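You operate a simulated robot arm through the tools that you are given. There is no shell and no other tool. Be economical: measure what you need, move in short steps, check, and stop when the job is done.

Carry out the task below with a simulated robot arm. There is one attempt and no reset: what you move stays moved.

JOB
Cool the pulled head on the finned plate and free the shaft from the puller.
Fine: carry the head in its pan, wait for its blue strip, wind the crank back, open the clamp.

The check looks at the end state, three seconds after you hand in, the way a careful person would. Anything else that was tipped, shoved, dropped, spilled or broken makes it a failure.

ROBOT AND FRAMES
A 6-joint arm with a four-finger gripper on a trunk, on a base that drives. Base frame: it is fixed to the floor where the robot stands at the start and does not move with it; the origin is under the middle of the robot, x ahead of it, y to its left, z up. Lengths are in m, angles in degrees, forces in N, time in s.
With the tool pointing down near the work surface it reaches from about 0.3 to 0.7 m from the robot's upright axis, wherever it stands. Its first joint turns from -166.0 to 166.0 degrees. Places, roughly: clamp tee handle [0.5, 0, 1.3]; finned cooling plate [0.5, -0.7, 1]; handled steel pan [0.5, -0.2, 1.1]; orange heat dial [0.7, 0, 1.4]; swing arm [0.7, -0.2, 1.3]. Payload 3.43 kg.
The TCP is the grasp point between the finger pads, 0.03 m short of the fingertips. In the tool frame z runs along the fingers and y along their closing line. The gripper opens to 0.12 m. The gripper's body begins 0.085 m behind the TCP.
Orientation is told as [roll, pitch, yaw] about the base's x, y, z axes, in that order, counted from this pose: with the fingers straight down and closing along the base's y, the tool's x points along the base's -x, its y along +y and its z along -z.

CONTROLS
- The arm moves only by the tool jog_arm. Its argument "deltas" is a list that holds one entry, the list of rows, each a list of 7 numbers: the finger opening in m, from 0 to 0.12, then the shift along the tool's x, y, z in m, then the turn, a rotation vector about the tool's x, y, z in degrees. In form: [[[claw, dx, dy, dz, rx, ry, rz], ...]]. A call has 1 to 20 rows; each row is the pose to reach, as a shift and turn from the pose commanded when the call began, along the tool's axes at that moment. Rows are played at 5 a second. More than 0.05 m and 8.6 degrees between two rows, or a gripper value outside its range, and nothing of the call is played. A pose out of reach is approached as far as the arm can. The call stops where the force on the tool passes 80 N (or 10 N more than at its start, if that is more) or the arm is blocked; 0.2 s more then pass. Each finger halts on what it meets, pressing with about 25 N; the grip force reading is that of the motor and also rises with nothing between the fingers. The clock runs only during rows and for 0.2 s after the last one: add rows that repeat a pose to give the fingers time. It gives the time, the measured TCP pose, the force on the tool (base axes), the opening and the grip force at its end, in the units of the frame above (readings bear some noise), with the torque about the TCP (base axes, N m) and any sound that the robot's microphone picked up.
- Cameras (640 x 400 px; columns grow to the right, rows downward): "scene" is now at [0.0416, 0.1096, 1.8245]; the picture's right is [-0.36, -0.93, 0.01], its down [-0.80, 0.30, -0.52] and it looks along [0.48, -0.19, -0.86] (base axes); focal length 225 px, centre (320, 200). "wrist" rides on the gripper at [0.071, -0.017, -0.121] in the tool frame; the picture's right is [0.23, 0.97, 0.00], its down [-0.81, 0.19, -0.55] and it looks along [-0.54, 0.13, 0.83] (tool axes); focal length 275 px, centre (320, 200). There is no depth. A picture from a camera that has moved, and an enlarged one, comes with that camera's place and axes in the base frame and with its lens. The place of the scene camera against the robot may be out by one fixed shift of up to 0.025 m in any direction.
- camera(camera): a new picture of that camera. The clock stands still meanwhile.
- slide_trunk(by): slides the trunk up (or, below 0, down) by that many m; the arm and the scene camera ride with it, the base frame stays. It gives what a move gives, with no picture.
- drive_base(legs): drives the robot by 1 to 6 legs, each [ahead, left, turn to the left] in m, m and degrees, along the robot's own axes; the way and the turn of a leg run together, so that a leg with both is an arc; at most 1.5 m and 180 degrees a leg. The arm and the cameras ride along, it lands a little off, and it stops where it bumps. It gives what a move gives.
- turn_head(pan, tilt): turns the head with the scene camera to pan (to the left, within 120 degrees either way) and tilt (down, from -29 to 69), counted from straight ahead of the robot. It gives what a move gives.
- inspect(camera, box): a new picture of the part [left, top, right, bottom] of that camera's present view, enlarged. The clock stands still meanwhile.
- sign_off(): hands the job in; it is judged then, once.

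Go step by step. Nothing tells you exact positions but the pictures and the camera data: compare them with the known pose of the tool, close in by small moves and look again before you grip or let go. The budget is 120 turns and 90 pictures, counting those below and the enlarged ones. Unless the task says otherwise, let go and move clear before handing in, and close with one line.

The tools are called after "Emit:" by a JSON object that holds its "fn" and its "kwargs". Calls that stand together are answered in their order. jog_arm: Moves the arm, as the interface text tells. Its arguments: {"type":"object","properties":{"deltas":{"type":"array"}},"required":["deltas"]} The other tools are called the same way: slide_trunk (by) slides the trunk up or down; drive_base (legs) drives the base; turn_head (pan, tilt) turns the head that bears the scene camera; camera (camera) takes a picture; inspect (camera, box) takes an enlarged picture of a part of a camera's view; sign_off () hands the job in.

At the start:

```text
t: 0.0
ee_pos: [0.2899, -0.1579, 1.5598]
ee_rot: [-0.4, 0.0, -0.1]
ft_force: [-0.5, 0.3, 0.1]
moment: [0.0, 0.03, 0.03]
finger_gap: 0.12
grasp_force: 0.0
trunk travel left (down, up): [-0.35, 0.09]
robot x, y, heading: [0.0026, 0.0025, 0.0]
head pan, tilt: [-66.6, -12.8]
```

scene: 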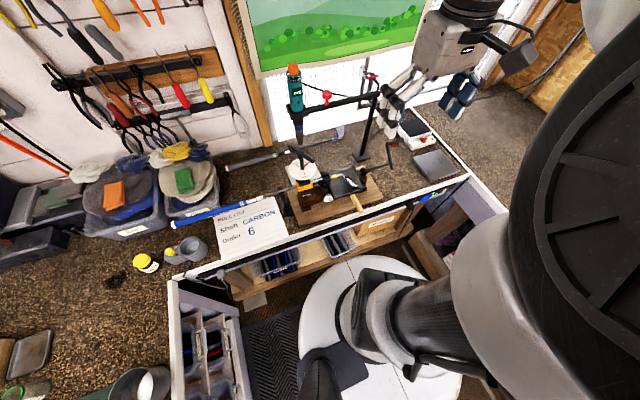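
wrist: 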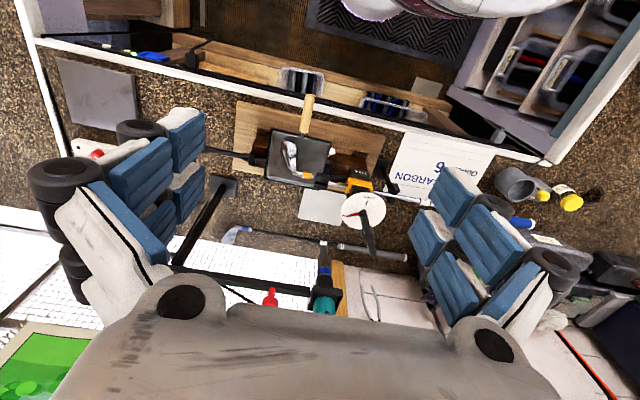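

I see a bench with a puller, a shaft in a clamp, a heat gun on a swing arm and a pan with the pulled head in it. I'll look closer before moving.

Emit:
{"fn": "inspect", "kwargs": {"camera": "scene", "box": [220, 50, 480, 240]}}

Emit:
{"fn": "inspect", "kwargs": {"camera": "wrist", "box": [200, 60, 520, 320]}}

```text
2.11 times, centred on (350, 145) of scene
camera zoom: at [0.0416, 0.1096, 1.8245], right [-0.36, -0.93, 0.01], down [-0.8, 0.3, -0.52], along [0.48, -0.19, -0.86], focal length 473 px, centre (257, 316)
```

zoom: 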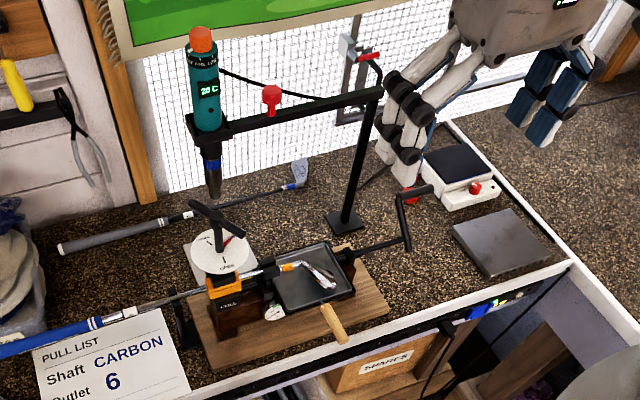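

```text
1.54 times, centred on (360, 190) of wrist
camera zoom: at [0.2179, -0.1731, 1.6794], right [-0.23, 0.97, -0.01], down [0.81, 0.2, 0.55], along [0.54, 0.12, -0.83], focal length 424 px, centre (258, 215)
```

zoom: 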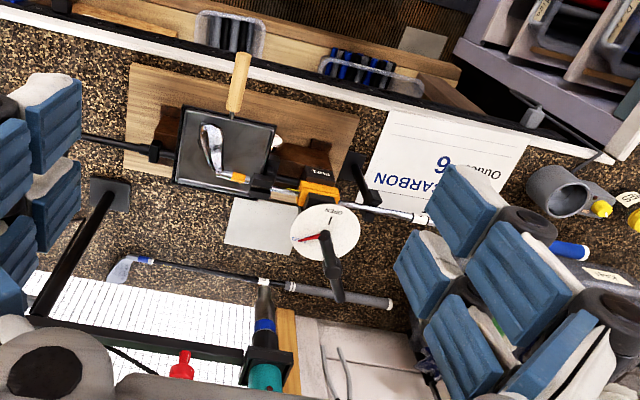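

Let me zoom in on the puller details.

Emit:
{"fn": "inspect", "kwargs": {"camera": "scene", "box": [280, 130, 376, 190]}}

Emit:
{"fn": "inspect", "kwargs": {"camera": "wrist", "box": [240, 80, 400, 180]}}

Emit:
{"fn": "inspect", "kwargs": {"camera": "scene", "box": [360, 105, 472, 190]}}

```text
6.67 times, centred on (328, 160) of scene
camera zoom: at [0.0416, 0.1096, 1.8245], right [-0.36, -0.93, 0.01], down [-0.8, 0.3, -0.52], along [0.48, -0.19, -0.86], focal length 1497 px, centre (267, 467)
```

zoom: 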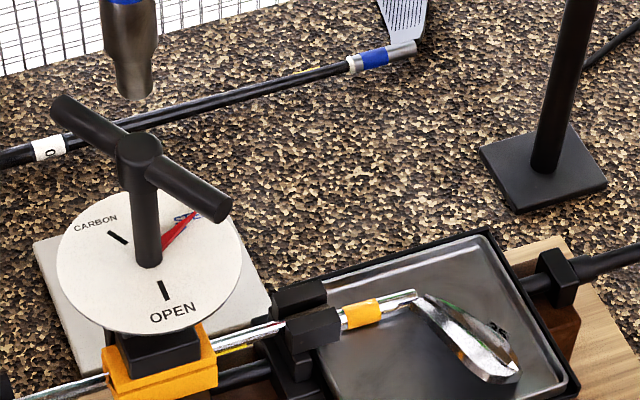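

```text
4.00 times, centred on (320, 130) of wrist
camera zoom: at [0.2179, -0.1731, 1.6794], right [-0.23, 0.97, -0.01], down [0.81, 0.2, 0.55], along [0.54, 0.12, -0.83], focal length 1101 px, centre (320, 480)
```

zoom: 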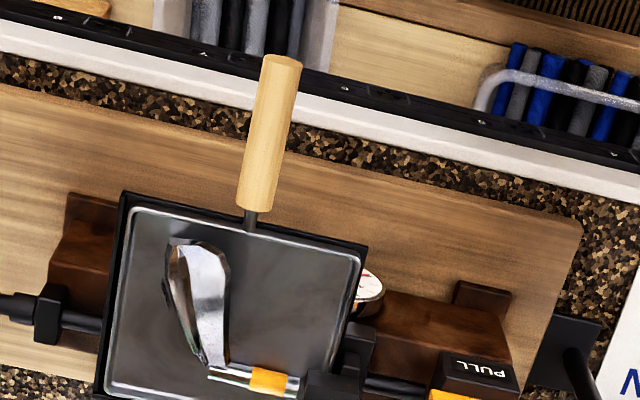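

```text
4.71 times, centred on (416, 148) of scene
camera zoom: at [0.0416, 0.1096, 1.8245], right [-0.36, -0.93, 0.01], down [-0.8, 0.3, -0.52], along [0.48, -0.19, -0.86], focal length 1057 px, centre (-132, 447)
```

zoom: 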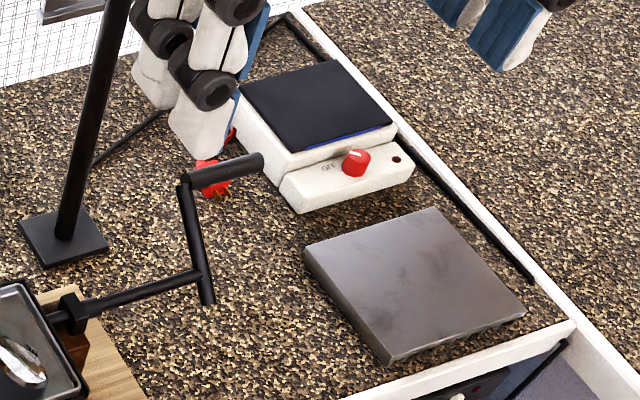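

The work is clear in outline; I'll bring the wrist camera lower and to the right to see the pan, head and crank.

Emit:
{"fn": "jog_arm", "kwargs": {"deltas": [[[0.12, 0, -0.04, 0.03, 0, 0, 0], [0.12, 0, -0.08, 0.06, 0, 0, 0], [0.12, 0, -0.11, 0.1, 0, 0, 0], [0.12, 0, -0.14, 0.14, 0, 0, 0], [0.12, 0, -0.14, 0.16, 0, 0, 0]]]}}

Emit:
{"fn": "camera", "kwargs": {"camera": "wrist"}}

Emit:
{"fn": "turn_head", "kwargs": {"pan": -45, "tilt": 30}}

Emit:
{"fn": "camera", "kwargs": {"camera": "scene"}}

```text
t: 1.2
ee_pos: [0.2942, -0.3199, 1.3942]
ee_rot: [0.6, 0.3, 0.0]
ft_force: [0.5, -0.1, 0.7]
moment: [-0.03, 0.02, -0.01]
finger_gap: 0.1198
grasp_force: 0.0
trunk travel left (down, up): [-0.35, 0.09]
robot x, y, heading: [0.0001, -0.0001, 0.1]
head pan, tilt: [-66.6, -12.8]
```

```text
82 pictures are left
camera wrist: at [0.2224, -0.3363, 1.5139], right [-0.23, 0.97, 0.01], down [0.81, 0.19, 0.55], along [0.53, 0.13, -0.83], focal length 275 px, centre (320, 200)
```

wrist: 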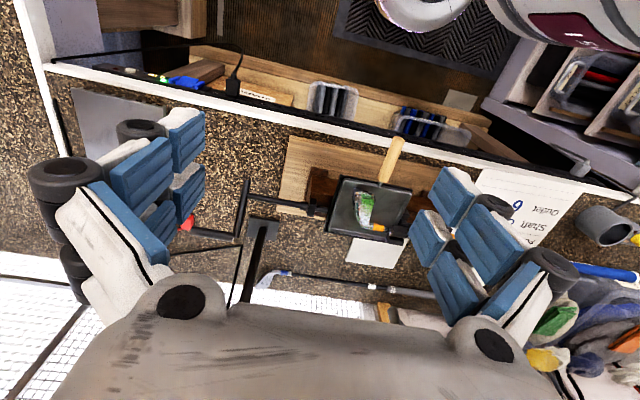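

```text
t: 2.3
ee_pos: [0.2831, -0.3271, 1.3951]
ee_rot: [0.9, -0.2, 0.0]
ft_force: [0.7, 0.7, -0.4]
moment: [-0.02, -0.01, 0.02]
finger_gap: 0.1198
grasp_force: 0.1
trunk travel left (down, up): [-0.35, 0.09]
robot x, y, heading: [-0.0008, 0.0, -0.1]
head pan, tilt: [-45.0, 30.0]
```

```text
81 pictures are left
camera scene: at [0.0189, 0.0285, 1.8496], right [-0.81, -0.59, -0.01], down [-0.39, 0.55, -0.74], along [0.44, -0.59, -0.67], focal length 225 px, centre (320, 200)
```

scene: 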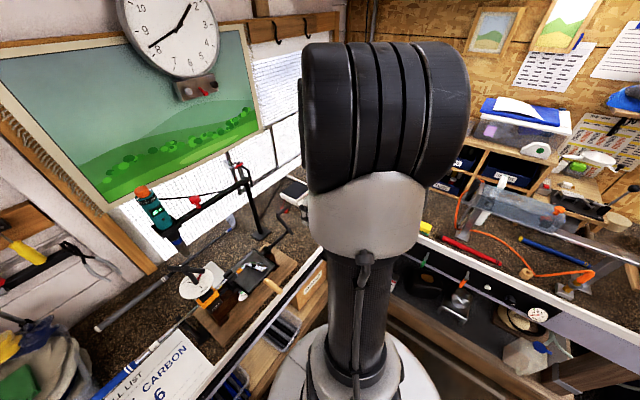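

The arm hides part of that view. I'll turn the head more to the front and zoom the wrist camera on the pan.

Emit:
{"fn": "turn_head", "kwargs": {"pan": -15, "tilt": 40}}

Emit:
{"fn": "camera", "kwargs": {"camera": "scene"}}

Emit:
{"fn": "inspect", "kwargs": {"camera": "wrist", "box": [230, 120, 430, 270]}}

```text
t: 3.2
ee_pos: [0.2817, -0.3229, 1.3958]
ee_rot: [0.7, -0.4, -0.1]
ft_force: [-0.6, 1.1, -0.1]
moment: [0.01, -0.01, 0.0]
finger_gap: 0.1202
grasp_force: 0.1
trunk travel left (down, up): [-0.35, 0.09]
robot x, y, heading: [0.0011, 0.0012, -0.1]
head pan, tilt: [-15.0, 40.0]
```

```text
80 pictures are left
camera scene: at [0.0193, 0.0402, 1.8436], right [-0.76, -0.65, -0.01], down [-0.46, 0.55, -0.69], along [0.46, -0.52, -0.72], focal length 225 px, centre (320, 200)
```

scene: 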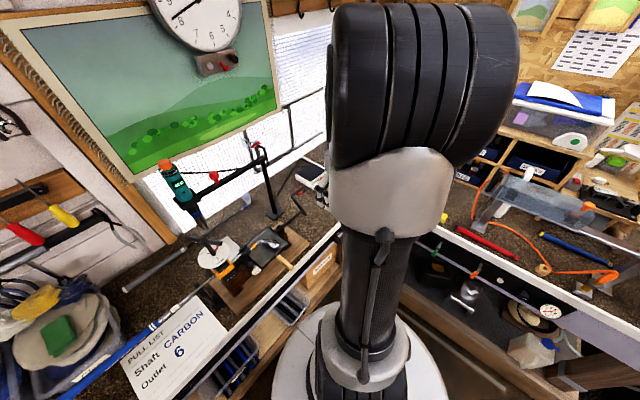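

```text
2.67 times, centred on (330, 195) of wrist
camera zoom: at [0.2079, -0.3405, 1.5154], right [-0.23, 0.97, 0.01], down [0.81, 0.18, 0.56], along [0.54, 0.14, -0.83], focal length 734 px, centre (293, 213)
```

zoom: 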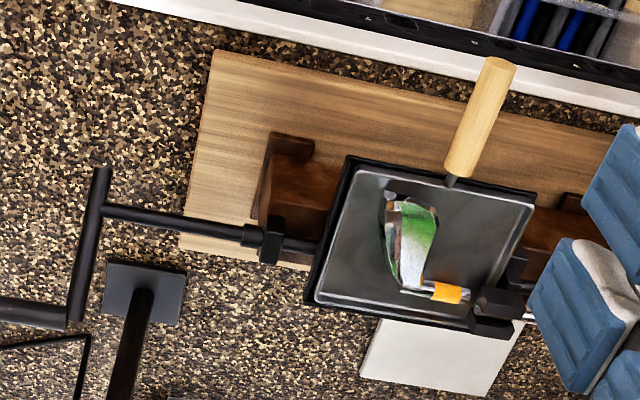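

Emit:
{"fn": "inspect", "kwargs": {"camera": "wrist", "box": [320, 170, 420, 250]}}

Emit:
{"fn": "turn_head", "kwargs": {"pan": -15, "tilt": 40}}

Emit:
{"fn": "inspect", "kwargs": {"camera": "scene", "box": [150, 180, 330, 300]}}

```text
5.00 times, centred on (370, 210) of wrist
camera zoom: at [0.2079, -0.3405, 1.5154], right [-0.23, 0.97, 0.01], down [0.81, 0.18, 0.56], along [0.54, 0.14, -0.83], focal length 1376 px, centre (70, 150)
```

zoom: 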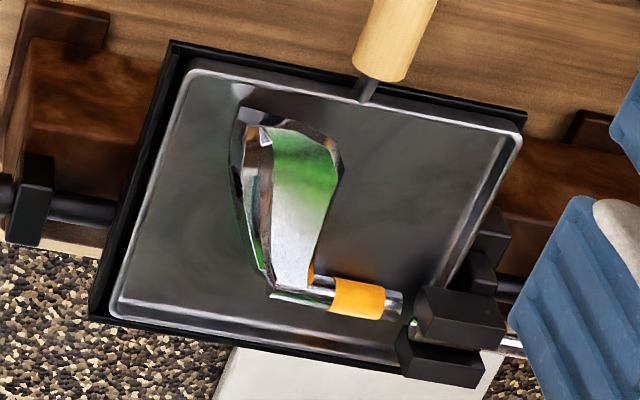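

```text
t: 3.9
ee_pos: [0.2825, -0.3226, 1.3964]
ee_rot: [0.8, -0.3, 0.0]
ft_force: [-0.3, -0.3, 0.1]
moment: [0.0, 0.03, -0.04]
finger_gap: 0.1199
grasp_force: 0.1
trunk travel left (down, up): [-0.35, 0.09]
robot x, y, heading: [-0.0006, 0.0007, 0.2]
head pan, tilt: [-15.0, 40.0]
```

```text
3.33 times, centred on (240, 240) of scene
camera zoom: at [0.0194, 0.0403, 1.8436], right [-0.76, -0.65, -0.01], down [-0.46, 0.55, -0.69], along [0.46, -0.52, -0.72], focal length 749 px, centre (587, 67)
```

zoom: 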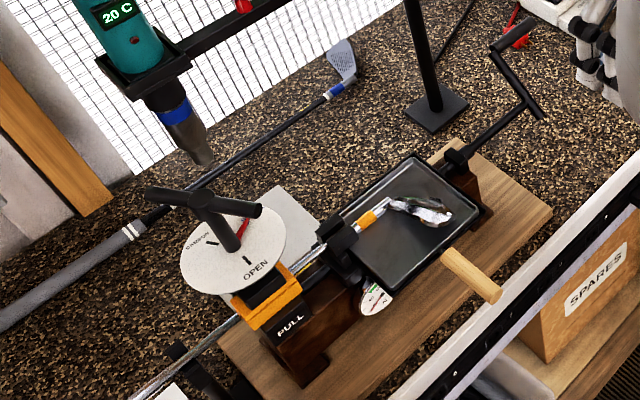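

I've triangulated the pan: handle along x from about x 0.355 to 0.434 at y -0.166, z 1.078, and the yoke jaws overhang its left rim. I'll take a lower view from the front to check clearances.

Emit:
{"fn": "jog_arm", "kwargs": {"deltas": [[[0.12, -0.01, 0.02, 0.04, 0, -7, 0], [0.12, -0.02, 0.04, 0.08, 0, -14, 0], [0.12, -0.03, 0.06, 0.12, 0, -21, 0], [0.12, -0.04, 0.08, 0.16, 0, -28, 0], [0.12, -0.04, 0.1, 0.19, 0, -35, 0]]]}}

Emit:
{"fn": "camera", "kwargs": {"camera": "wrist"}}

```text
t: 5.0
ee_pos: [0.325, -0.2227, 1.205]
ee_rot: [1.4, -35.2, -0.4]
ft_force: [0.4, -0.2, 0.1]
moment: [0.04, -0.03, 0.05]
finger_gap: 0.12
grasp_force: 0.0
out of reach, approached as far as the arm can: row 5
trunk travel left (down, up): [-0.35, 0.09]
robot x, y, heading: [0.0008, -0.0006, -0.1]
head pan, tilt: [-15.0, 40.0]
```

```text
76 pictures are left
camera wrist: at [0.1962, -0.2407, 1.2608], right [-0.19, 0.97, -0.11], down [0.34, 0.18, 0.92], along [0.92, 0.14, -0.37], focal length 275 px, centre (320, 200)
```

wrist: 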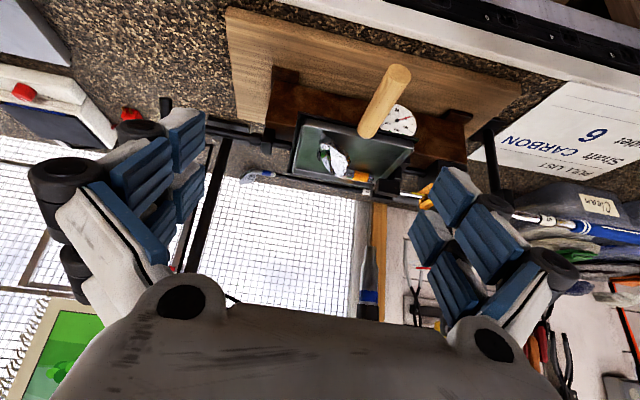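

Emit:
{"fn": "inspect", "kwargs": {"camera": "wrist", "box": [220, 60, 460, 210]}}

Emit:
{"fn": "inspect", "kwargs": {"camera": "wrist", "box": [270, 90, 430, 200]}}

```text
2.67 times, centred on (340, 135) of wrist
camera zoom: at [0.1962, -0.2407, 1.2608], right [-0.19, 0.97, -0.11], down [0.34, 0.18, 0.92], along [0.92, 0.14, -0.37], focal length 734 px, centre (267, 373)
```

zoom: 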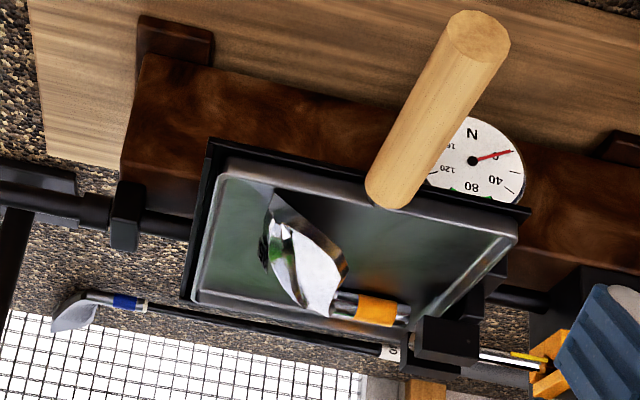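

```text
3.64 times, centred on (350, 145) of wrist
camera zoom: at [0.1962, -0.2407, 1.2608], right [-0.19, 0.97, -0.11], down [0.34, 0.18, 0.92], along [0.92, 0.14, -0.37], focal length 1001 px, centre (211, 400)
```

zoom: 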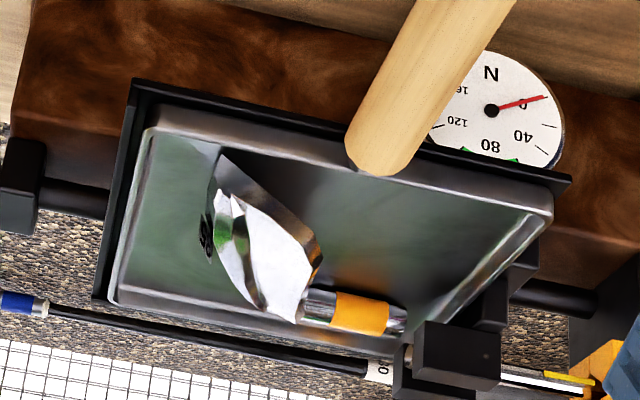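

The gauge reads 0 N and the jaws sit above the pan's left rim, so the pan must be raised slightly, slid right, then lifted. I'll go upright above the handle with the fingers partly closed.

Emit:
{"fn": "jog_arm", "kwargs": {"deltas": [[[0.1, -0.022, 0.011, 0.002, 0.3, 7, 0], [0.08, -0.044, 0.023, 0.004, 0.6, 14, 0], [0.06, -0.066, 0.034, 0.006, 0.9, 21, 0], [0.055, -0.088, 0.046, 0.008, 1.2, 28, 0], [0.055, -0.109, 0.057, 0.0095, 1.4, 35, 0], [0.055, -0.109, 0.057, 0.0095, 1.4, 35, 0]]]}}

Emit:
{"fn": "camera", "kwargs": {"camera": "wrist"}}

```text
t: 6.5
ee_pos: [0.4207, -0.1685, 1.2619]
ee_rot: [-0.7, -0.1, -0.4]
ft_force: [0.8, 0.5, 0.6]
moment: [0.03, -0.04, 0.04]
finger_gap: 0.055
grasp_force: 0.0
out of reach, approached as far as the arm can: row 3, 4
trunk travel left (down, up): [-0.35, 0.09]
robot x, y, heading: [0.0004, -0.002, 0.0]
head pan, tilt: [-15.0, 40.0]
```

```text
73 pictures are left
camera wrist: at [0.3481, -0.183, 1.3816], right [-0.22, 0.97, -0.01], down [0.81, 0.19, 0.55], along [0.54, 0.11, -0.83], focal length 275 px, centre (320, 200)
```

wrist: 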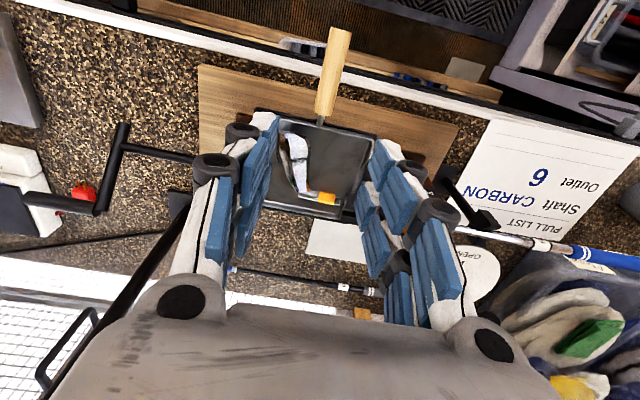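

The handle lies at y about -0.164, right under the tool. Descending onto its root.

Emit:
{"fn": "jog_arm", "kwargs": {"deltas": [[[0.055, 0, 0.003, 0.04, 0.5, 0, 0], [0.055, 0, 0.003, 0.08, 0.5, 0, 0], [0.055, 0, 0.003, 0.12, 0.5, 0, 0], [0.055, 0, 0.003, 0.16, 0.5, 0, 0], [0.055, 0, 0.003, 0.182, 0.5, 0, 0], [0.055, 0, 0.003, 0.182, 0.5, 0, 0]]]}}

Emit:
{"fn": "camera", "kwargs": {"camera": "wrist"}}

```text
t: 7.8
ee_pos: [0.4231, -0.1686, 1.0808]
ee_rot: [-1.0, -0.3, -0.6]
ft_force: [0.4, 0.1, 0.1]
moment: [0.01, 0.06, 0.03]
finger_gap: 0.055
grasp_force: 0.0
trunk travel left (down, up): [-0.35, 0.09]
robot x, y, heading: [0.001, 0.0005, 0.1]
head pan, tilt: [-15.0, 40.0]
```

```text
72 pictures are left
camera wrist: at [0.3493, -0.1813, 1.1997], right [-0.22, 0.97, -0.02], down [0.81, 0.2, 0.55], along [0.54, 0.11, -0.83], focal length 275 px, centre (320, 200)
```

wrist: 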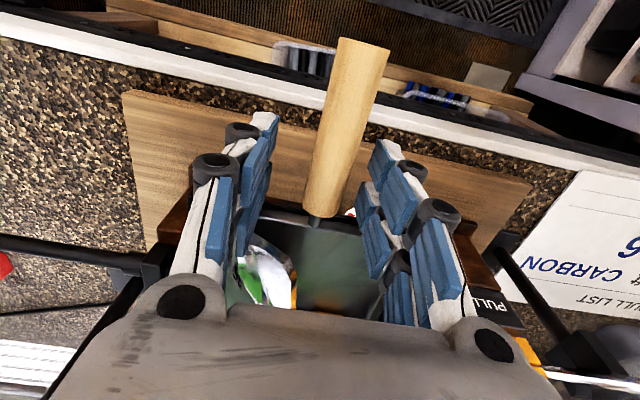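

The handle sits centred between the pads. Closing on it.

Emit:
{"fn": "jog_arm", "kwargs": {"deltas": [[[0.04, 0, 0, 0, 0, 0, 0], [0.025, 0, 0, 0, 0, 0, 0], [0.01, 0, 0, 0, 0, 0, 0], [0.0, 0, 0, 0, 0, 0, 0], [0.0, 0, 0, 0, 0, 0, 0], [0.0, 0, 0, 0, 0, 0, 0]]]}}

Emit:
{"fn": "camera", "kwargs": {"camera": "wrist"}}

```text
t: 9.2
ee_pos: [0.4226, -0.1689, 1.0805]
ee_rot: [-1.1, -0.4, -0.4]
ft_force: [-0.7, 1.2, 0.3]
moment: [-0.01, 0.07, 0.19]
finger_gap: 0.0197
grasp_force: 24.7
trunk travel left (down, up): [-0.35, 0.09]
robot x, y, heading: [0.0012, 0.0022, -0.1]
head pan, tilt: [-15.0, 40.0]
```

```text
71 pictures are left
camera wrist: at [0.3494, -0.1811, 1.1999], right [-0.22, 0.97, -0.02], down [0.81, 0.2, 0.55], along [0.54, 0.11, -0.83], focal length 275 px, centre (320, 200)
```

wrist: 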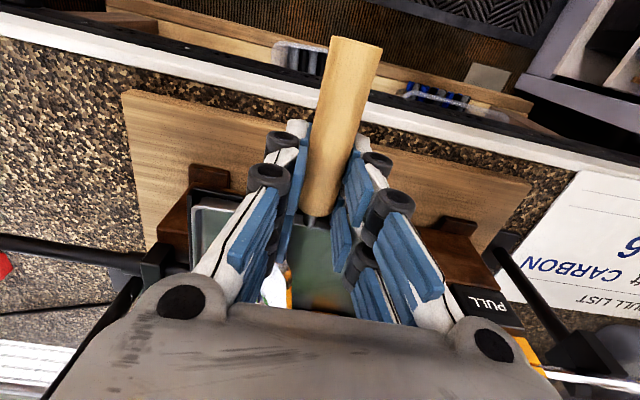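

Gripped (19.7 mm). A small lift of 7 mm first, then slide right.

Emit:
{"fn": "jog_arm", "kwargs": {"deltas": [[[0.0, 0, 0, -0.003, 0, 0, 0], [0.0, 0, 0, -0.007, 0, 0, 0], [0.0, 0, 0, -0.007, 0, 0, 0]]]}}

Emit:
{"fn": "inspect", "kwargs": {"camera": "scene", "box": [200, 200, 320, 280]}}

```text
t: 10.1
ee_pos: [0.4227, -0.1669, 1.0861]
ee_rot: [-1.1, -0.1, -0.5]
ft_force: [0.3, -0.2, -8.6]
moment: [-0.08, 0.75, 0.14]
finger_gap: 0.0195
grasp_force: 25.4
trunk travel left (down, up): [-0.35, 0.09]
robot x, y, heading: [-0.0034, 0.0019, 0.1]
head pan, tilt: [-15.0, 40.0]
```

```text
5.00 times, centred on (260, 240) of scene
camera zoom: at [0.0211, 0.0417, 1.8427], right [-0.75, -0.66, -0.01], down [-0.47, 0.55, -0.69], along [0.46, -0.51, -0.73], focal length 1123 px, centre (620, 0)
```

zoom: 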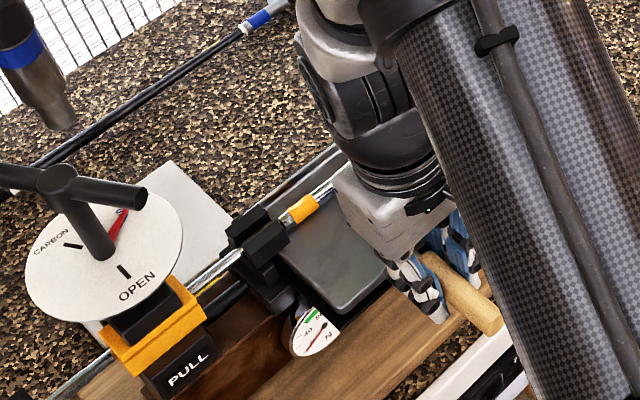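

The force (8.6 N) and moment match the whole pan hanging level in the grip. Now slide it right by 26 mm.

Emit:
{"fn": "jog_arm", "kwargs": {"deltas": [[[0.0, 0, -0.009, 0, 0, 0, 0], [0.0, 0, -0.018, 0, 0, 0, 0], [0.0, 0, -0.026, 0, 0, 0, 0], [0.0, 0, -0.026, 0, 0, 0, 0]]]}}

Emit:
{"fn": "camera", "kwargs": {"camera": "wrist"}}

Emit:
{"fn": "inspect", "kwargs": {"camera": "scene", "box": [200, 200, 320, 280]}}

```text
t: 11.1
ee_pos: [0.418, -0.1869, 1.0879]
ee_rot: [-1.1, 0.5, -0.4]
ft_force: [-13.7, 50.2, 4.6]
moment: [0.39, 0.25, 0.96]
finger_gap: 0.0399
grasp_force: 24.5
trunk travel left (down, up): [-0.35, 0.09]
robot x, y, heading: [0.0023, 0.0016, 0.1]
head pan, tilt: [-15.0, 40.0]
```

```text
69 pictures are left
camera wrist: at [0.3467, -0.1997, 1.2078], right [-0.23, 0.97, -0.02], down [0.82, 0.2, 0.54], along [0.53, 0.11, -0.84], focal length 275 px, centre (320, 200)
```

wrist: 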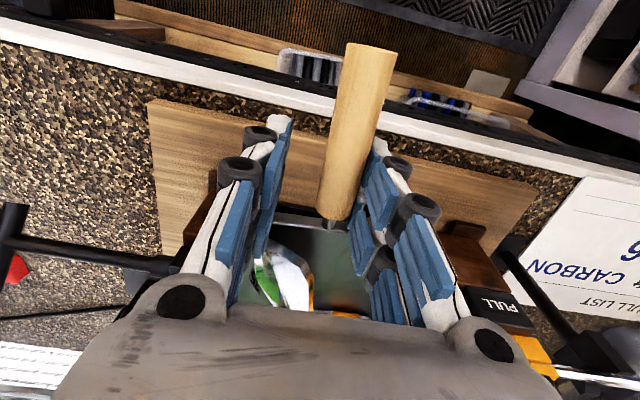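

```text
5.00 times, centred on (260, 240) of scene
camera zoom: at [0.0195, 0.0483, 1.841], right [-0.78, -0.63, -0.01], down [-0.46, 0.58, -0.67], along [0.43, -0.52, -0.74], focal length 1123 px, centre (620, 0)
```

zoom: 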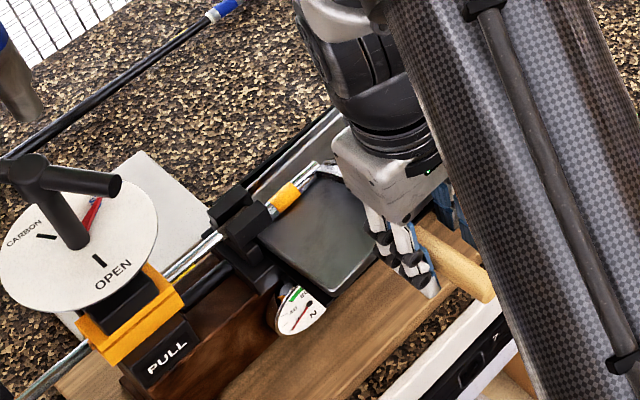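

The pan hit something on the right (50 N) and the fingers were pushed apart. I'll go back left to where it was gripped and look at what stops it.

Emit:
{"fn": "jog_arm", "kwargs": {"deltas": [[[0.0, 0, 0.008, 0, 0, 0, 0], [0.0, 0, 0.016, 0, 0, 0, 0], [0.0, 0, 0.025, 0, 0, 0, 0], [0.0, 0, 0.025, 0, 0, 0, 0], [0.0, 0, 0.025, 0, 0, 0, 0]]]}}

Emit:
{"fn": "camera", "kwargs": {"camera": "wrist"}}

Emit:
{"fn": "inspect", "kwargs": {"camera": "scene", "box": [180, 180, 340, 290]}}

```text
t: 12.2
ee_pos: [0.423, -0.1687, 1.0882]
ee_rot: [-1.4, -0.6, -0.6]
ft_force: [-0.5, 3.0, -8.3]
moment: [-0.05, 0.66, 0.24]
finger_gap: 0.0193
grasp_force: 24.9
trunk travel left (down, up): [-0.35, 0.09]
robot x, y, heading: [0.0004, -0.0003, 0.2]
head pan, tilt: [-15.0, 40.0]
```

```text
67 pictures are left
camera wrist: at [0.349, -0.1815, 1.207], right [-0.22, 0.97, -0.02], down [0.81, 0.2, 0.56], along [0.55, 0.1, -0.83], focal length 275 px, centre (320, 200)
```

wrist: 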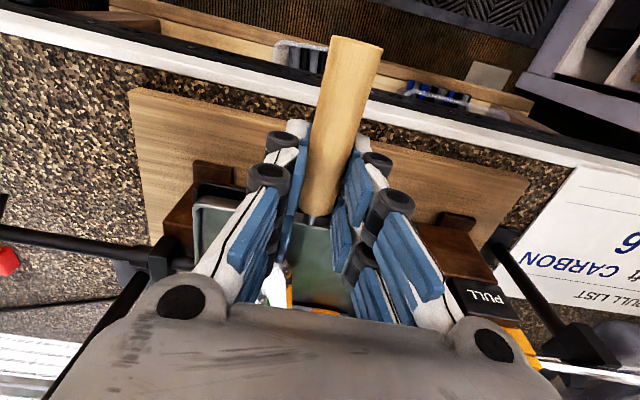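

```text
3.64 times, centred on (260, 235) of scene
camera zoom: at [0.0201, 0.0457, 1.8409], right [-0.74, -0.67, -0.01], down [-0.49, 0.55, -0.67], along [0.46, -0.49, -0.74], focal length 817 px, centre (538, 73)
```

zoom: 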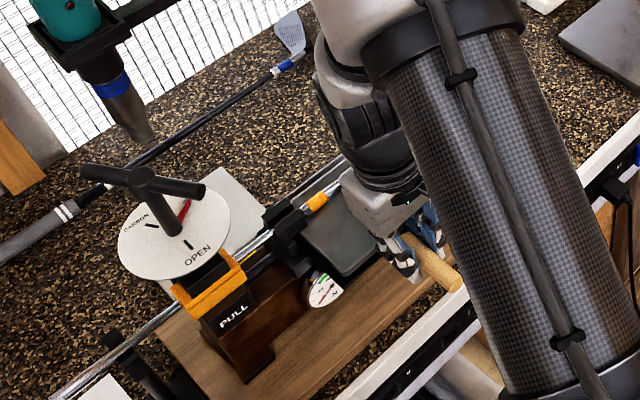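

The pan is re-gripped and hanging again. Zooming on its right edge to see the black frame it sits in.

Emit:
{"fn": "inspect", "kwargs": {"camera": "wrist", "box": [130, 150, 290, 260]}}

Emit:
{"fn": "inspect", "kwargs": {"camera": "scene", "box": [235, 210, 285, 250]}}

```text
3.64 times, centred on (210, 205) of wrist
camera zoom: at [0.349, -0.1815, 1.207], right [-0.22, 0.97, -0.02], down [0.81, 0.2, 0.56], along [0.55, 0.1, -0.83], focal length 1001 px, centre (720, 182)
```

zoom: 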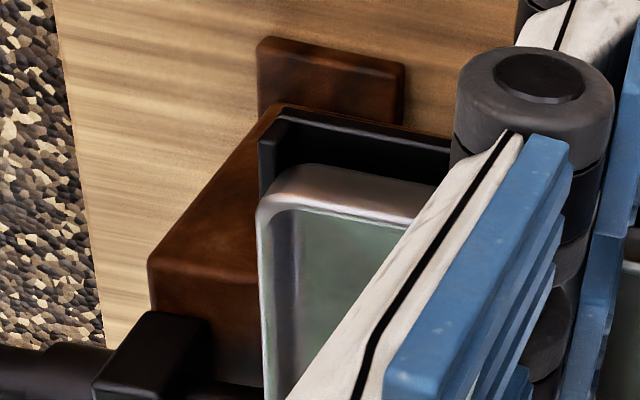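

```text
10.00 times, centred on (260, 230) of scene
camera zoom: at [0.0201, 0.0457, 1.8409], right [-0.74, -0.67, -0.01], down [-0.49, 0.55, -0.67], along [0.46, -0.49, -0.74], focal length 2246 px, centre (920, -100)
```

zoom: 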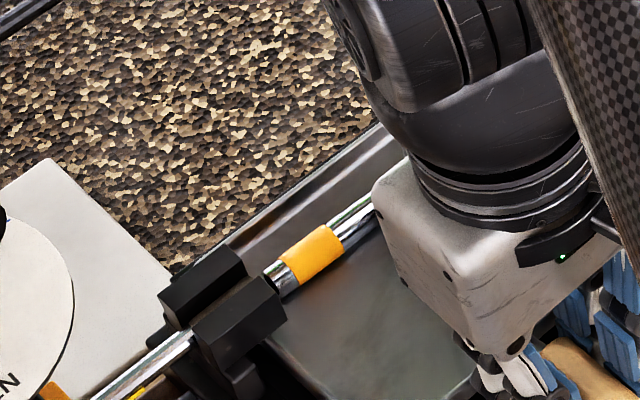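

The pan sits in a black cradle (lip about 1.062); pan rim rests at 1.070 and the jaws' underside is about 1.090. I'll raise another 6–7 mm, checking forces, before sliding again.

Emit:
{"fn": "jog_arm", "kwargs": {"deltas": [[[0.0, 0, -0.002, 0, 0, 0, 0], [0.0, 0, -0.002, -0.003, 0, 0, 0], [0.0, 0, -0.002, -0.006, 0, 0, 0], [0.0, 0, -0.002, -0.007, 0, 0, 0], [0.0, 0, -0.002, -0.007, 0, 0, 0]]]}}

Emit:
{"fn": "inspect", "kwargs": {"camera": "wrist", "box": [130, 150, 290, 260]}}

Emit:
{"fn": "inspect", "kwargs": {"camera": "scene", "box": [225, 205, 285, 253]}}

```text
t: 13.4
ee_pos: [0.4213, -0.1699, 1.0949]
ee_rot: [-1.2, -0.2, -0.3]
ft_force: [2.6, 4.3, -7.1]
moment: [0.04, 0.55, 0.4]
finger_gap: 0.0198
grasp_force: 24.7
trunk travel left (down, up): [-0.35, 0.09]
robot x, y, heading: [-0.0049, 0.0016, -0.0]
head pan, tilt: [-15.0, 40.0]
```

```text
3.64 times, centred on (210, 205) of wrist
camera zoom: at [0.3487, -0.182, 1.2143], right [-0.22, 0.97, -0.02], down [0.81, 0.2, 0.55], along [0.54, 0.11, -0.83], focal length 1001 px, centre (720, 182)
```

zoom: 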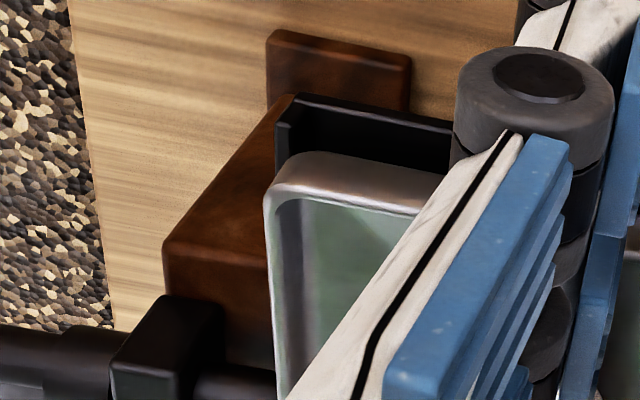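

```text
8.33 times, centred on (255, 229) of scene
camera zoom: at [0.0203, 0.0459, 1.841], right [-0.74, -0.67, -0.01], down [-0.49, 0.56, -0.67], along [0.46, -0.49, -0.74], focal length 1872 px, centre (862, -42)
```

zoom: 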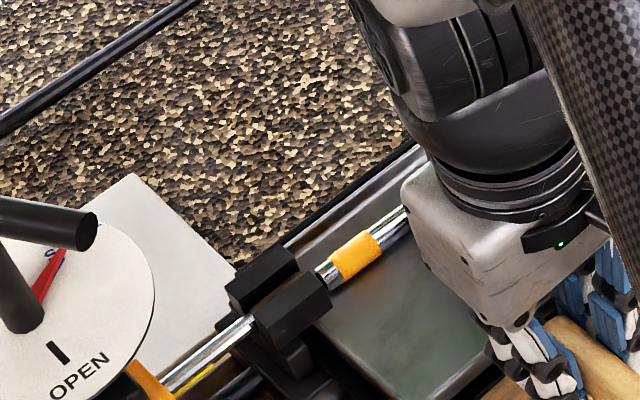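

Still hanging freely with only light side contact. Trying a small 4 mm slide to the right.

Emit:
{"fn": "jog_arm", "kwargs": {"deltas": [[[0.0, 0, 0, -0.001, 0, 0, 0], [0.0, 0, -0.002, -0.001, 0, 0, 0], [0.0, 0, -0.004, -0.001, 0, 0, 0], [0.0, 0, -0.004, -0.001, 0, 0, 0]]]}}

```text
t: 14.4
ee_pos: [0.4211, -0.1714, 1.0955]
ee_rot: [-1.3, -0.2, -0.3]
ft_force: [-3.1, 18.7, 0.9]
moment: [0.2, -0.26, 0.81]
finger_gap: 0.0198
grasp_force: 24.7
trunk travel left (down, up): [-0.35, 0.09]
robot x, y, heading: [0.0028, -0.0004, 0.1]
head pan, tilt: [-15.0, 40.0]
```

Still caught on the right lip. I'll back off, roll the pan about 6° so its right side rises (left rim drops away from the jaws), raise a touch and try again.

Emit:
{"fn": "jog_arm", "kwargs": {"deltas": [[[0.0, 0, 0.003, 0, 0, 0, 0], [0.0, 0, 0.006, 0, 0, 0, 0], [0.0, 0, 0.006, 0, 2, 0, 0], [0.0, 0, 0.006, -0.001, 4, 0, 0], [0.0, 0, 0.006, -0.003, 6, 0, 0], [0.0, 0, 0.006, -0.003, 6, 0, 0], [0.0, 0, 0.006, -0.003, 6, 0, 0]]]}}

Emit:
{"fn": "camera", "kwargs": {"camera": "wrist"}}

Emit:
{"fn": "inspect", "kwargs": {"camera": "scene", "box": [225, 205, 285, 253]}}

```text
t: 16.1
ee_pos: [0.4218, -0.1676, 1.0993]
ee_rot: [-7.3, -0.2, -0.4]
ft_force: [-0.1, 3.2, -2.8]
moment: [0.1, 0.09, 0.57]
finger_gap: 0.0199
grasp_force: 25.0
trunk travel left (down, up): [-0.35, 0.09]
robot x, y, heading: [0.0006, -0.0012, -0.1]
head pan, tilt: [-15.0, 40.0]
```

```text
61 pictures are left
camera wrist: at [0.3489, -0.1675, 1.2191], right [-0.22, 0.97, -0.12], down [0.81, 0.25, 0.53], along [0.54, 0.02, -0.84], focal length 275 px, centre (320, 200)
```

wrist: 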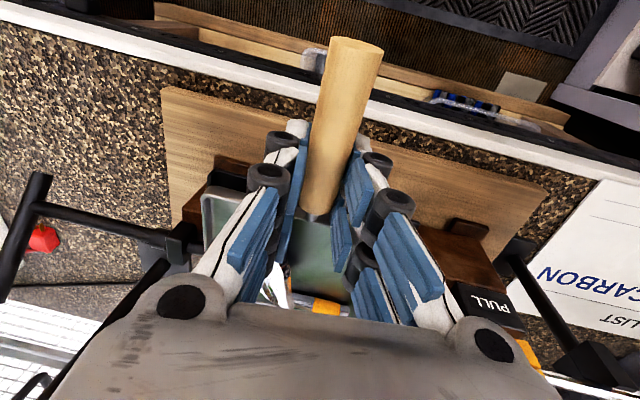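

```text
8.33 times, centred on (255, 229) of scene
camera zoom: at [0.021, 0.0457, 1.841], right [-0.74, -0.67, -0.01], down [-0.49, 0.55, -0.67], along [0.46, -0.49, -0.74], focal length 1872 px, centre (862, -42)
```

zoom: 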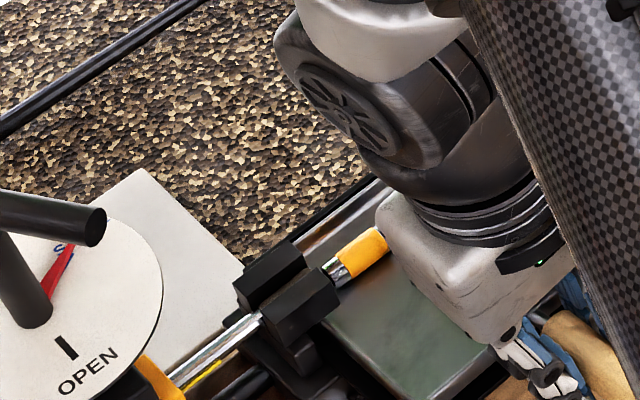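

Emit:
{"fn": "inspect", "kwargs": {"camera": "wrist", "box": [150, 150, 290, 250]}}

Emit:
{"fn": "turn_head", "kwargs": {"pan": 20, "tilt": 40}}

Emit:
{"fn": "camera", "kwargs": {"camera": "scene"}}

```text
4.00 times, centred on (220, 200) of wrist
camera zoom: at [0.3489, -0.1675, 1.2191], right [-0.22, 0.97, -0.12], down [0.81, 0.25, 0.53], along [0.54, 0.02, -0.84], focal length 1101 px, centre (720, 200)
```

zoom: 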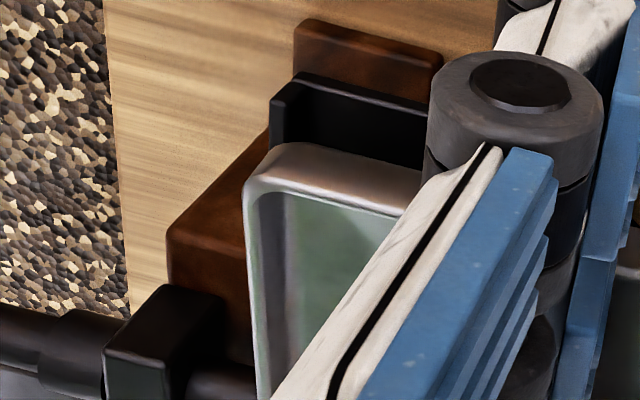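

```text
t: 17.1
ee_pos: [0.4225, -0.1677, 1.0993]
ee_rot: [-7.2, -0.3, -0.4]
ft_force: [0.7, 3.8, -1.9]
moment: [0.11, -0.08, 0.63]
finger_gap: 0.0196
grasp_force: 24.8
trunk travel left (down, up): [-0.35, 0.09]
robot x, y, heading: [-0.0006, -0.0007, 0.1]
head pan, tilt: [20.0, 40.0]
```

```text
58 pictures are left
camera scene: at [0.0212, 0.0456, 1.841], right [-0.74, -0.67, -0.01], down [-0.5, 0.55, -0.67], along [0.46, -0.49, -0.74], focal length 225 px, centre (320, 200)
```

scene: 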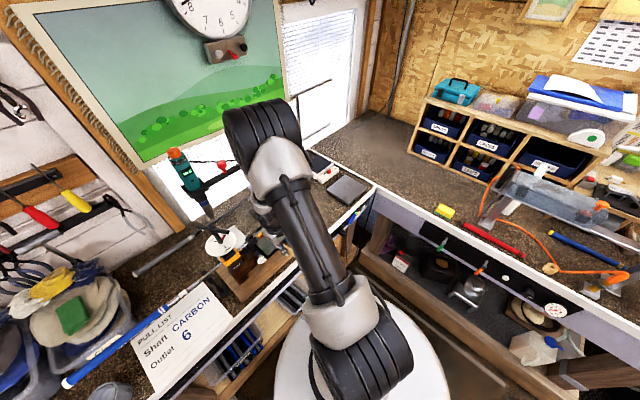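

The load reading shows the pan is partly resting on something and has slipped in roll. I'll undo the roll, set the pan back down in its cradle, release and look from the side properly.

Emit:
{"fn": "jog_arm", "kwargs": {"deltas": [[[0.0, 0, 0.001, 0, -2, 0, 0], [0.0, 0, 0.001, 0, -4, 0, 0], [0.0, 0, 0.001, 0, -6, 0, 0], [0.0, 0, 0.002, 0.005, -6, 0, 0], [0.0, 0, 0.0025, 0.01, -6, 0, 0], [0.0, 0, 0.003, 0.014, -6, 0, 0], [0.0, 0, 0.003, 0.014, -6, 0, 0]]]}}

Emit:
{"fn": "camera", "kwargs": {"camera": "wrist"}}

```text
t: 18.7
ee_pos: [0.4218, -0.1664, 1.0836]
ee_rot: [-1.0, -0.4, -0.5]
ft_force: [-1.9, -0.6, 1.3]
moment: [0.03, -0.46, -0.03]
finger_gap: 0.0194
grasp_force: 25.0
trunk travel left (down, up): [-0.35, 0.09]
robot x, y, heading: [0.0011, 0.0009, -0.3]
head pan, tilt: [20.0, 40.0]
```

```text
57 pictures are left
camera wrist: at [0.3486, -0.1798, 1.2036], right [-0.22, 0.97, -0.02], down [0.81, 0.2, 0.55], along [0.54, 0.11, -0.83], focal length 275 px, centre (320, 200)
```

wrist: 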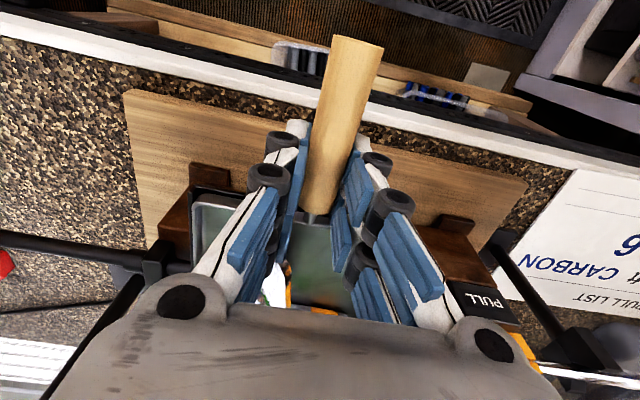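

The handle slipped in pitch, so the far end drooped and dragged. I'll set it fully down, let go and rise to look from the right side.

Emit:
{"fn": "jog_arm", "kwargs": {"deltas": [[[0.0, 0, 0, 0.003, 0, 0, 0], [0.01, 0, 0, 0.003, 0, 0, 0], [0.03, 0, 0, 0.003, 0, 0, 0], [0.05, 0, 0, 0.003, 0, 0, 0], [0.055, 0, 0, 0.003, 0, 0, 0], [0.055, 0, 0, -0.02, 0, 0, 0], [0.055, 0, 0, -0.06, 0, 0, 0], [0.055, 0, 0, -0.1, 0, 0, 0], [0.055, 0, -0.03, -0.14, 0, 0, 0]]]}}

Emit:
{"fn": "camera", "kwargs": {"camera": "wrist"}}

```text
t: 20.7
ee_pos: [0.4206, -0.1951, 1.2252]
ee_rot: [-1.1, -0.2, -0.5]
ft_force: [-0.5, 0.7, -0.3]
moment: [0.03, 0.01, 0.0]
finger_gap: 0.0549
grasp_force: 0.2
trunk travel left (down, up): [-0.35, 0.09]
robot x, y, heading: [-0.0038, -0.0001, -0.4]
head pan, tilt: [20.0, 40.0]
```

```text
56 pictures are left
camera wrist: at [0.3481, -0.2085, 1.3439], right [-0.22, 0.97, -0.02], down [0.81, 0.2, 0.55], along [0.54, 0.11, -0.83], focal length 275 px, centre (320, 200)
```

wrist: 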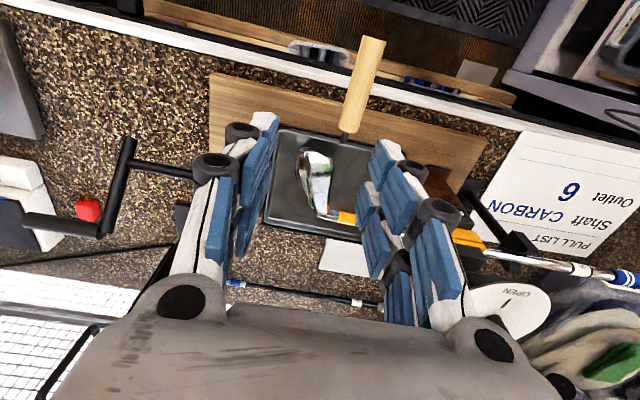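

I'll swing the tool round to look along +y from the right side of the puller.

Emit:
{"fn": "jog_arm", "kwargs": {"deltas": [[[0.055, 0, -0.025, -0.03, 0, 0, -8], [0.055, 0, -0.05, -0.05, 0, 0, -16], [0.055, 0, -0.075, -0.05, 0, 0, -24], [0.055, 0, -0.1, -0.05, 0, 0, -32], [0.055, 0, -0.125, -0.05, 0, 0, -40], [0.055, 0, -0.15, -0.05, 0, 0, -48], [0.055, 0, -0.175, -0.05, 0, 0, -56], [0.055, 0, -0.2, -0.05, 0, 0, -64], [0.055, 0, -0.225, -0.05, 0, 0, -72], [0.055, 0, -0.25, -0.05, 0, 0, -80], [0.055, 0, -0.285, -0.05, 0, 0, -88]]]}}

Emit:
{"fn": "jog_arm", "kwargs": {"deltas": [[[0.055, 0, 0, 0.01, 0, -8, 0], [0.055, 0, 0, 0.02, 0, -16, 0], [0.055, 0, 0, 0.03, 0, -24, 0], [0.055, 0, 0, 0.04, 0, -32, 0], [0.055, 0, 0, 0.05, 0, -40, 0]]]}}

Emit:
{"fn": "camera", "kwargs": {"camera": "wrist"}}

```text
t: 23.1
ee_pos: [0.4183, -0.4784, 1.2793]
ee_rot: [-0.3, 1.1, 87.6]
ft_force: [0.2, -0.8, -0.7]
moment: [0.05, -0.01, 0.02]
finger_gap: 0.0551
grasp_force: 0.1
trunk travel left (down, up): [-0.35, 0.09]
robot x, y, heading: [0.0022, 0.0005, -0.1]
head pan, tilt: [20.0, 40.0]
```

```text
t: 24.3
ee_pos: [0.399, -0.4529, 1.2361]
ee_rot: [-0.4, -33.5, 87.8]
ft_force: [-0.8, 0.5, 1.1]
moment: [0.0, 0.01, 0.02]
finger_gap: 0.0549
grasp_force: 0.1
out of reach, approached as far as the arm can: row 4, 5
trunk travel left (down, up): [-0.35, 0.09]
robot x, y, heading: [-0.0008, -0.0007, 0.3]
head pan, tilt: [20.0, 40.0]
```

```text
55 pictures are left
camera wrist: at [0.4085, -0.5792, 1.2961], right [-0.98, -0.15, -0.13], down [-0.18, 0.38, 0.91], along [-0.09, 0.91, -0.4], focal length 275 px, centre (320, 200)
```

wrist: 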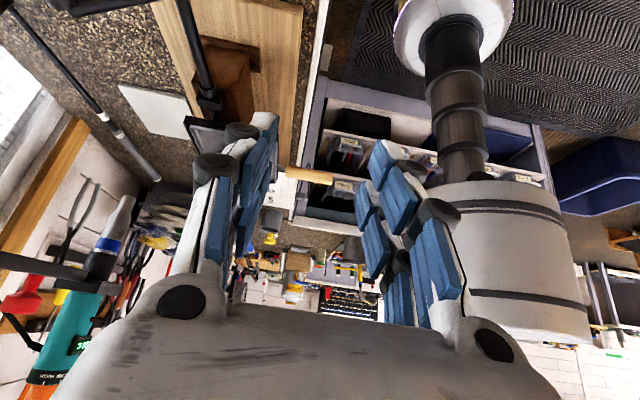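

The pan is hidden behind a finger; I'll open the fingers and turn the view a little.

Emit:
{"fn": "jog_arm", "kwargs": {"deltas": [[[0.08, 0, 0, 0, 3.9, 0, 5.8], [0.1, 0, 0, 0, 7.8, 0, 11.6], [0.12, 0, 0, 0, 10, 0, 15], [0.12, 0, 0, 0, 10, 0, 15], [0.12, 0, 0, 0, 10, 0, 15]]]}}

Emit:
{"fn": "inspect", "kwargs": {"camera": "wrist", "box": [180, 30, 340, 150]}}

```text
t: 25.5
ee_pos: [0.3988, -0.4532, 1.2345]
ee_rot: [-0.4, -33.6, 69.7]
ft_force: [-1.2, 0.2, -1.1]
moment: [-0.01, -0.05, -0.01]
finger_gap: 0.1196
grasp_force: 0.1
trunk travel left (down, up): [-0.35, 0.09]
robot x, y, heading: [0.0013, -0.0003, 0.0]
head pan, tilt: [20.0, 40.0]
```

```text
3.33 times, centred on (260, 90) of wrist
camera zoom: at [0.369, -0.5765, 1.2956], right [-0.98, 0.16, -0.13], down [-0.06, 0.41, 0.91], along [0.2, 0.9, -0.4], focal length 918 px, centre (520, 567)
```

zoom: 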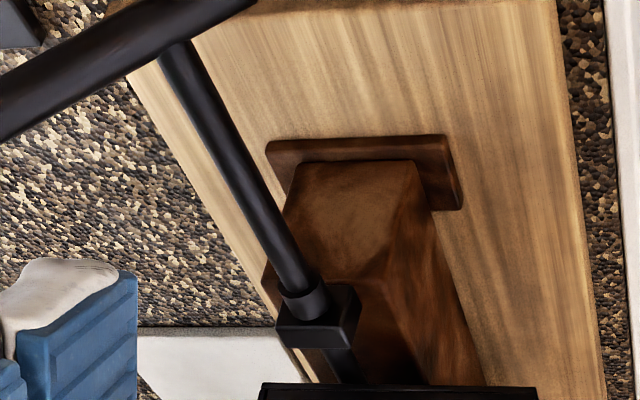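

Emit:
{"fn": "inspect", "kwargs": {"camera": "wrist", "box": [200, 110, 340, 200]}}

```text
4.44 times, centred on (270, 155) of wrist
camera zoom: at [0.369, -0.5765, 1.2956], right [-0.98, 0.16, -0.13], down [-0.06, 0.41, 0.91], along [0.2, 0.9, -0.4], focal length 1224 px, centre (542, 400)
```

zoom: 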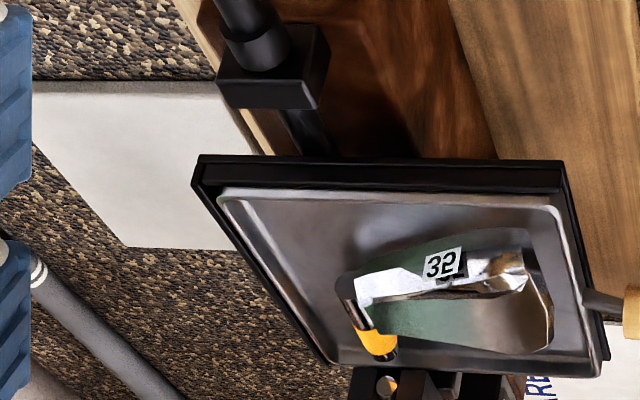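

From here I can read the cradle: lips only about 8–9 mm tall, so a true 14 mm lift clears. The earlier failure was droop after slipping. I'll return above the handle for a fresh grip.

Emit:
{"fn": "jog_arm", "kwargs": {"deltas": [[[0.12, 0.005, 0, -0.01, 0, 8.4, 0], [0.12, 0.01, 0, -0.02, 0, 16.8, 0], [0.1, 0.015, 0, -0.03, 0, 25.2, 0], [0.08, 0.02, 0, -0.035, 0, 33.6, 0], [0.06, 0.02, 0, -0.035, 0, 33.6, 0]]]}}

```text
t: 26.7
ee_pos: [0.3854, -0.4859, 1.2535]
ee_rot: [-0.4, 0.0, 69.4]
ft_force: [0.3, 0.2, 0.4]
moment: [0.0, 0.0, 0.01]
finger_gap: 0.0731
grasp_force: 3.4
trunk travel left (down, up): [-0.35, 0.09]
robot x, y, heading: [0.0006, -0.0005, -0.2]
head pan, tilt: [20.0, 40.0]
```

Emit:
{"fn": "jog_arm", "kwargs": {"deltas": [[[0.055, -0.035, 0.009, -0.01, 0, 0, 7.7], [0.055, -0.07, 0.017, -0.02, 0, 0, 15.4], [0.055, -0.105, 0.026, -0.02, 0, 0, 23.1], [0.055, -0.14, 0.035, -0.02, 0, 0, 30.8], [0.055, -0.175, 0.043, -0.02, 0, 0, 38.5], [0.055, -0.21, 0.052, -0.02, 0, 0, 46.2], [0.055, -0.245, 0.061, -0.02, 0, 0, 54], [0.055, -0.28, 0.07, -0.02, 0, 0, 61.7], [0.055, -0.3116, 0.0777, 0, 0.4, 0, 69.4], [0.055, -0.3116, 0.0777, 0, 0.4, 0, 69.4]]]}}

Emit:
{"fn": "camera", "kwargs": {"camera": "wrist"}}

```text
t: 28.9
ee_pos: [0.4215, -0.1675, 1.2529]
ee_rot: [-0.3, -0.5, 0.2]
ft_force: [0.0, -1.0, 0.3]
moment: [0.02, 0.02, -0.03]
finger_gap: 0.0551
grasp_force: 0.0
trunk travel left (down, up): [-0.35, 0.09]
robot x, y, heading: [0.0027, -0.0019, 0.1]
head pan, tilt: [20.0, 40.0]
```

```text
52 pictures are left
camera wrist: at [0.3495, -0.1827, 1.3726], right [-0.23, 0.97, -0.01], down [0.81, 0.2, 0.56], along [0.55, 0.12, -0.83], focal length 275 px, centre (320, 200)
```

wrist: 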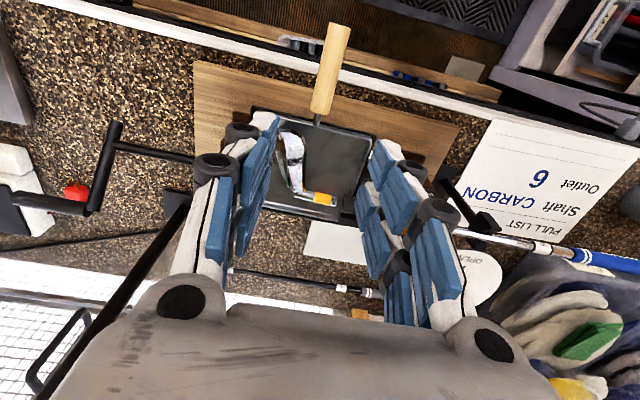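

Handle is at y ≈ -0.164. Descending and gripping again at its root.

Emit:
{"fn": "jog_arm", "kwargs": {"deltas": [[[0.055, -0.001, 0.004, 0.04, 0, 0.5, 0], [0.055, -0.002, 0.004, 0.08, 0, 0.5, 0], [0.055, -0.003, 0.004, 0.12, 0, 0.5, 0], [0.055, -0.003, 0.004, 0.155, 0, 0.5, 0], [0.055, -0.003, 0.004, 0.175, 0, 0.5, 0], [0.04, -0.003, 0.004, 0.175, 0, 0.5, 0], [0.02, -0.003, 0.004, 0.175, 0, 0.5, 0], [0.0, -0.003, 0.004, 0.175, 0, 0.5, 0], [0.0, -0.003, 0.004, 0.175, 0, 0.5, 0], [0.0, -0.003, 0.004, 0.175, 0, 0.5, 0], [0.0, -0.003, 0.004, 0.175, 0, 0.5, 0]]]}}

Emit:
{"fn": "inspect", "kwargs": {"camera": "wrist", "box": [130, 130, 450, 320]}}

```text
t: 31.3
ee_pos: [0.4254, -0.1638, 1.0785]
ee_rot: [-0.5, 0.0, 0.1]
ft_force: [-0.8, -1.5, 1.0]
moment: [0.02, -0.05, -0.21]
finger_gap: 0.0194
grasp_force: 25.3
trunk travel left (down, up): [-0.35, 0.09]
robot x, y, heading: [-0.0025, -0.0002, 0.2]
head pan, tilt: [20.0, 40.0]
```

```text
2.00 times, centred on (290, 225) of wrist
camera zoom: at [0.3538, -0.1801, 1.1979], right [-0.23, 0.97, -0.01], down [0.81, 0.2, 0.55], along [0.54, 0.12, -0.83], focal length 551 px, centre (380, 150)
```

zoom: 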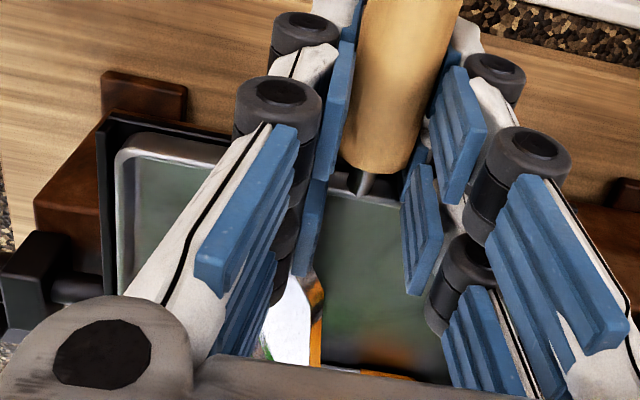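

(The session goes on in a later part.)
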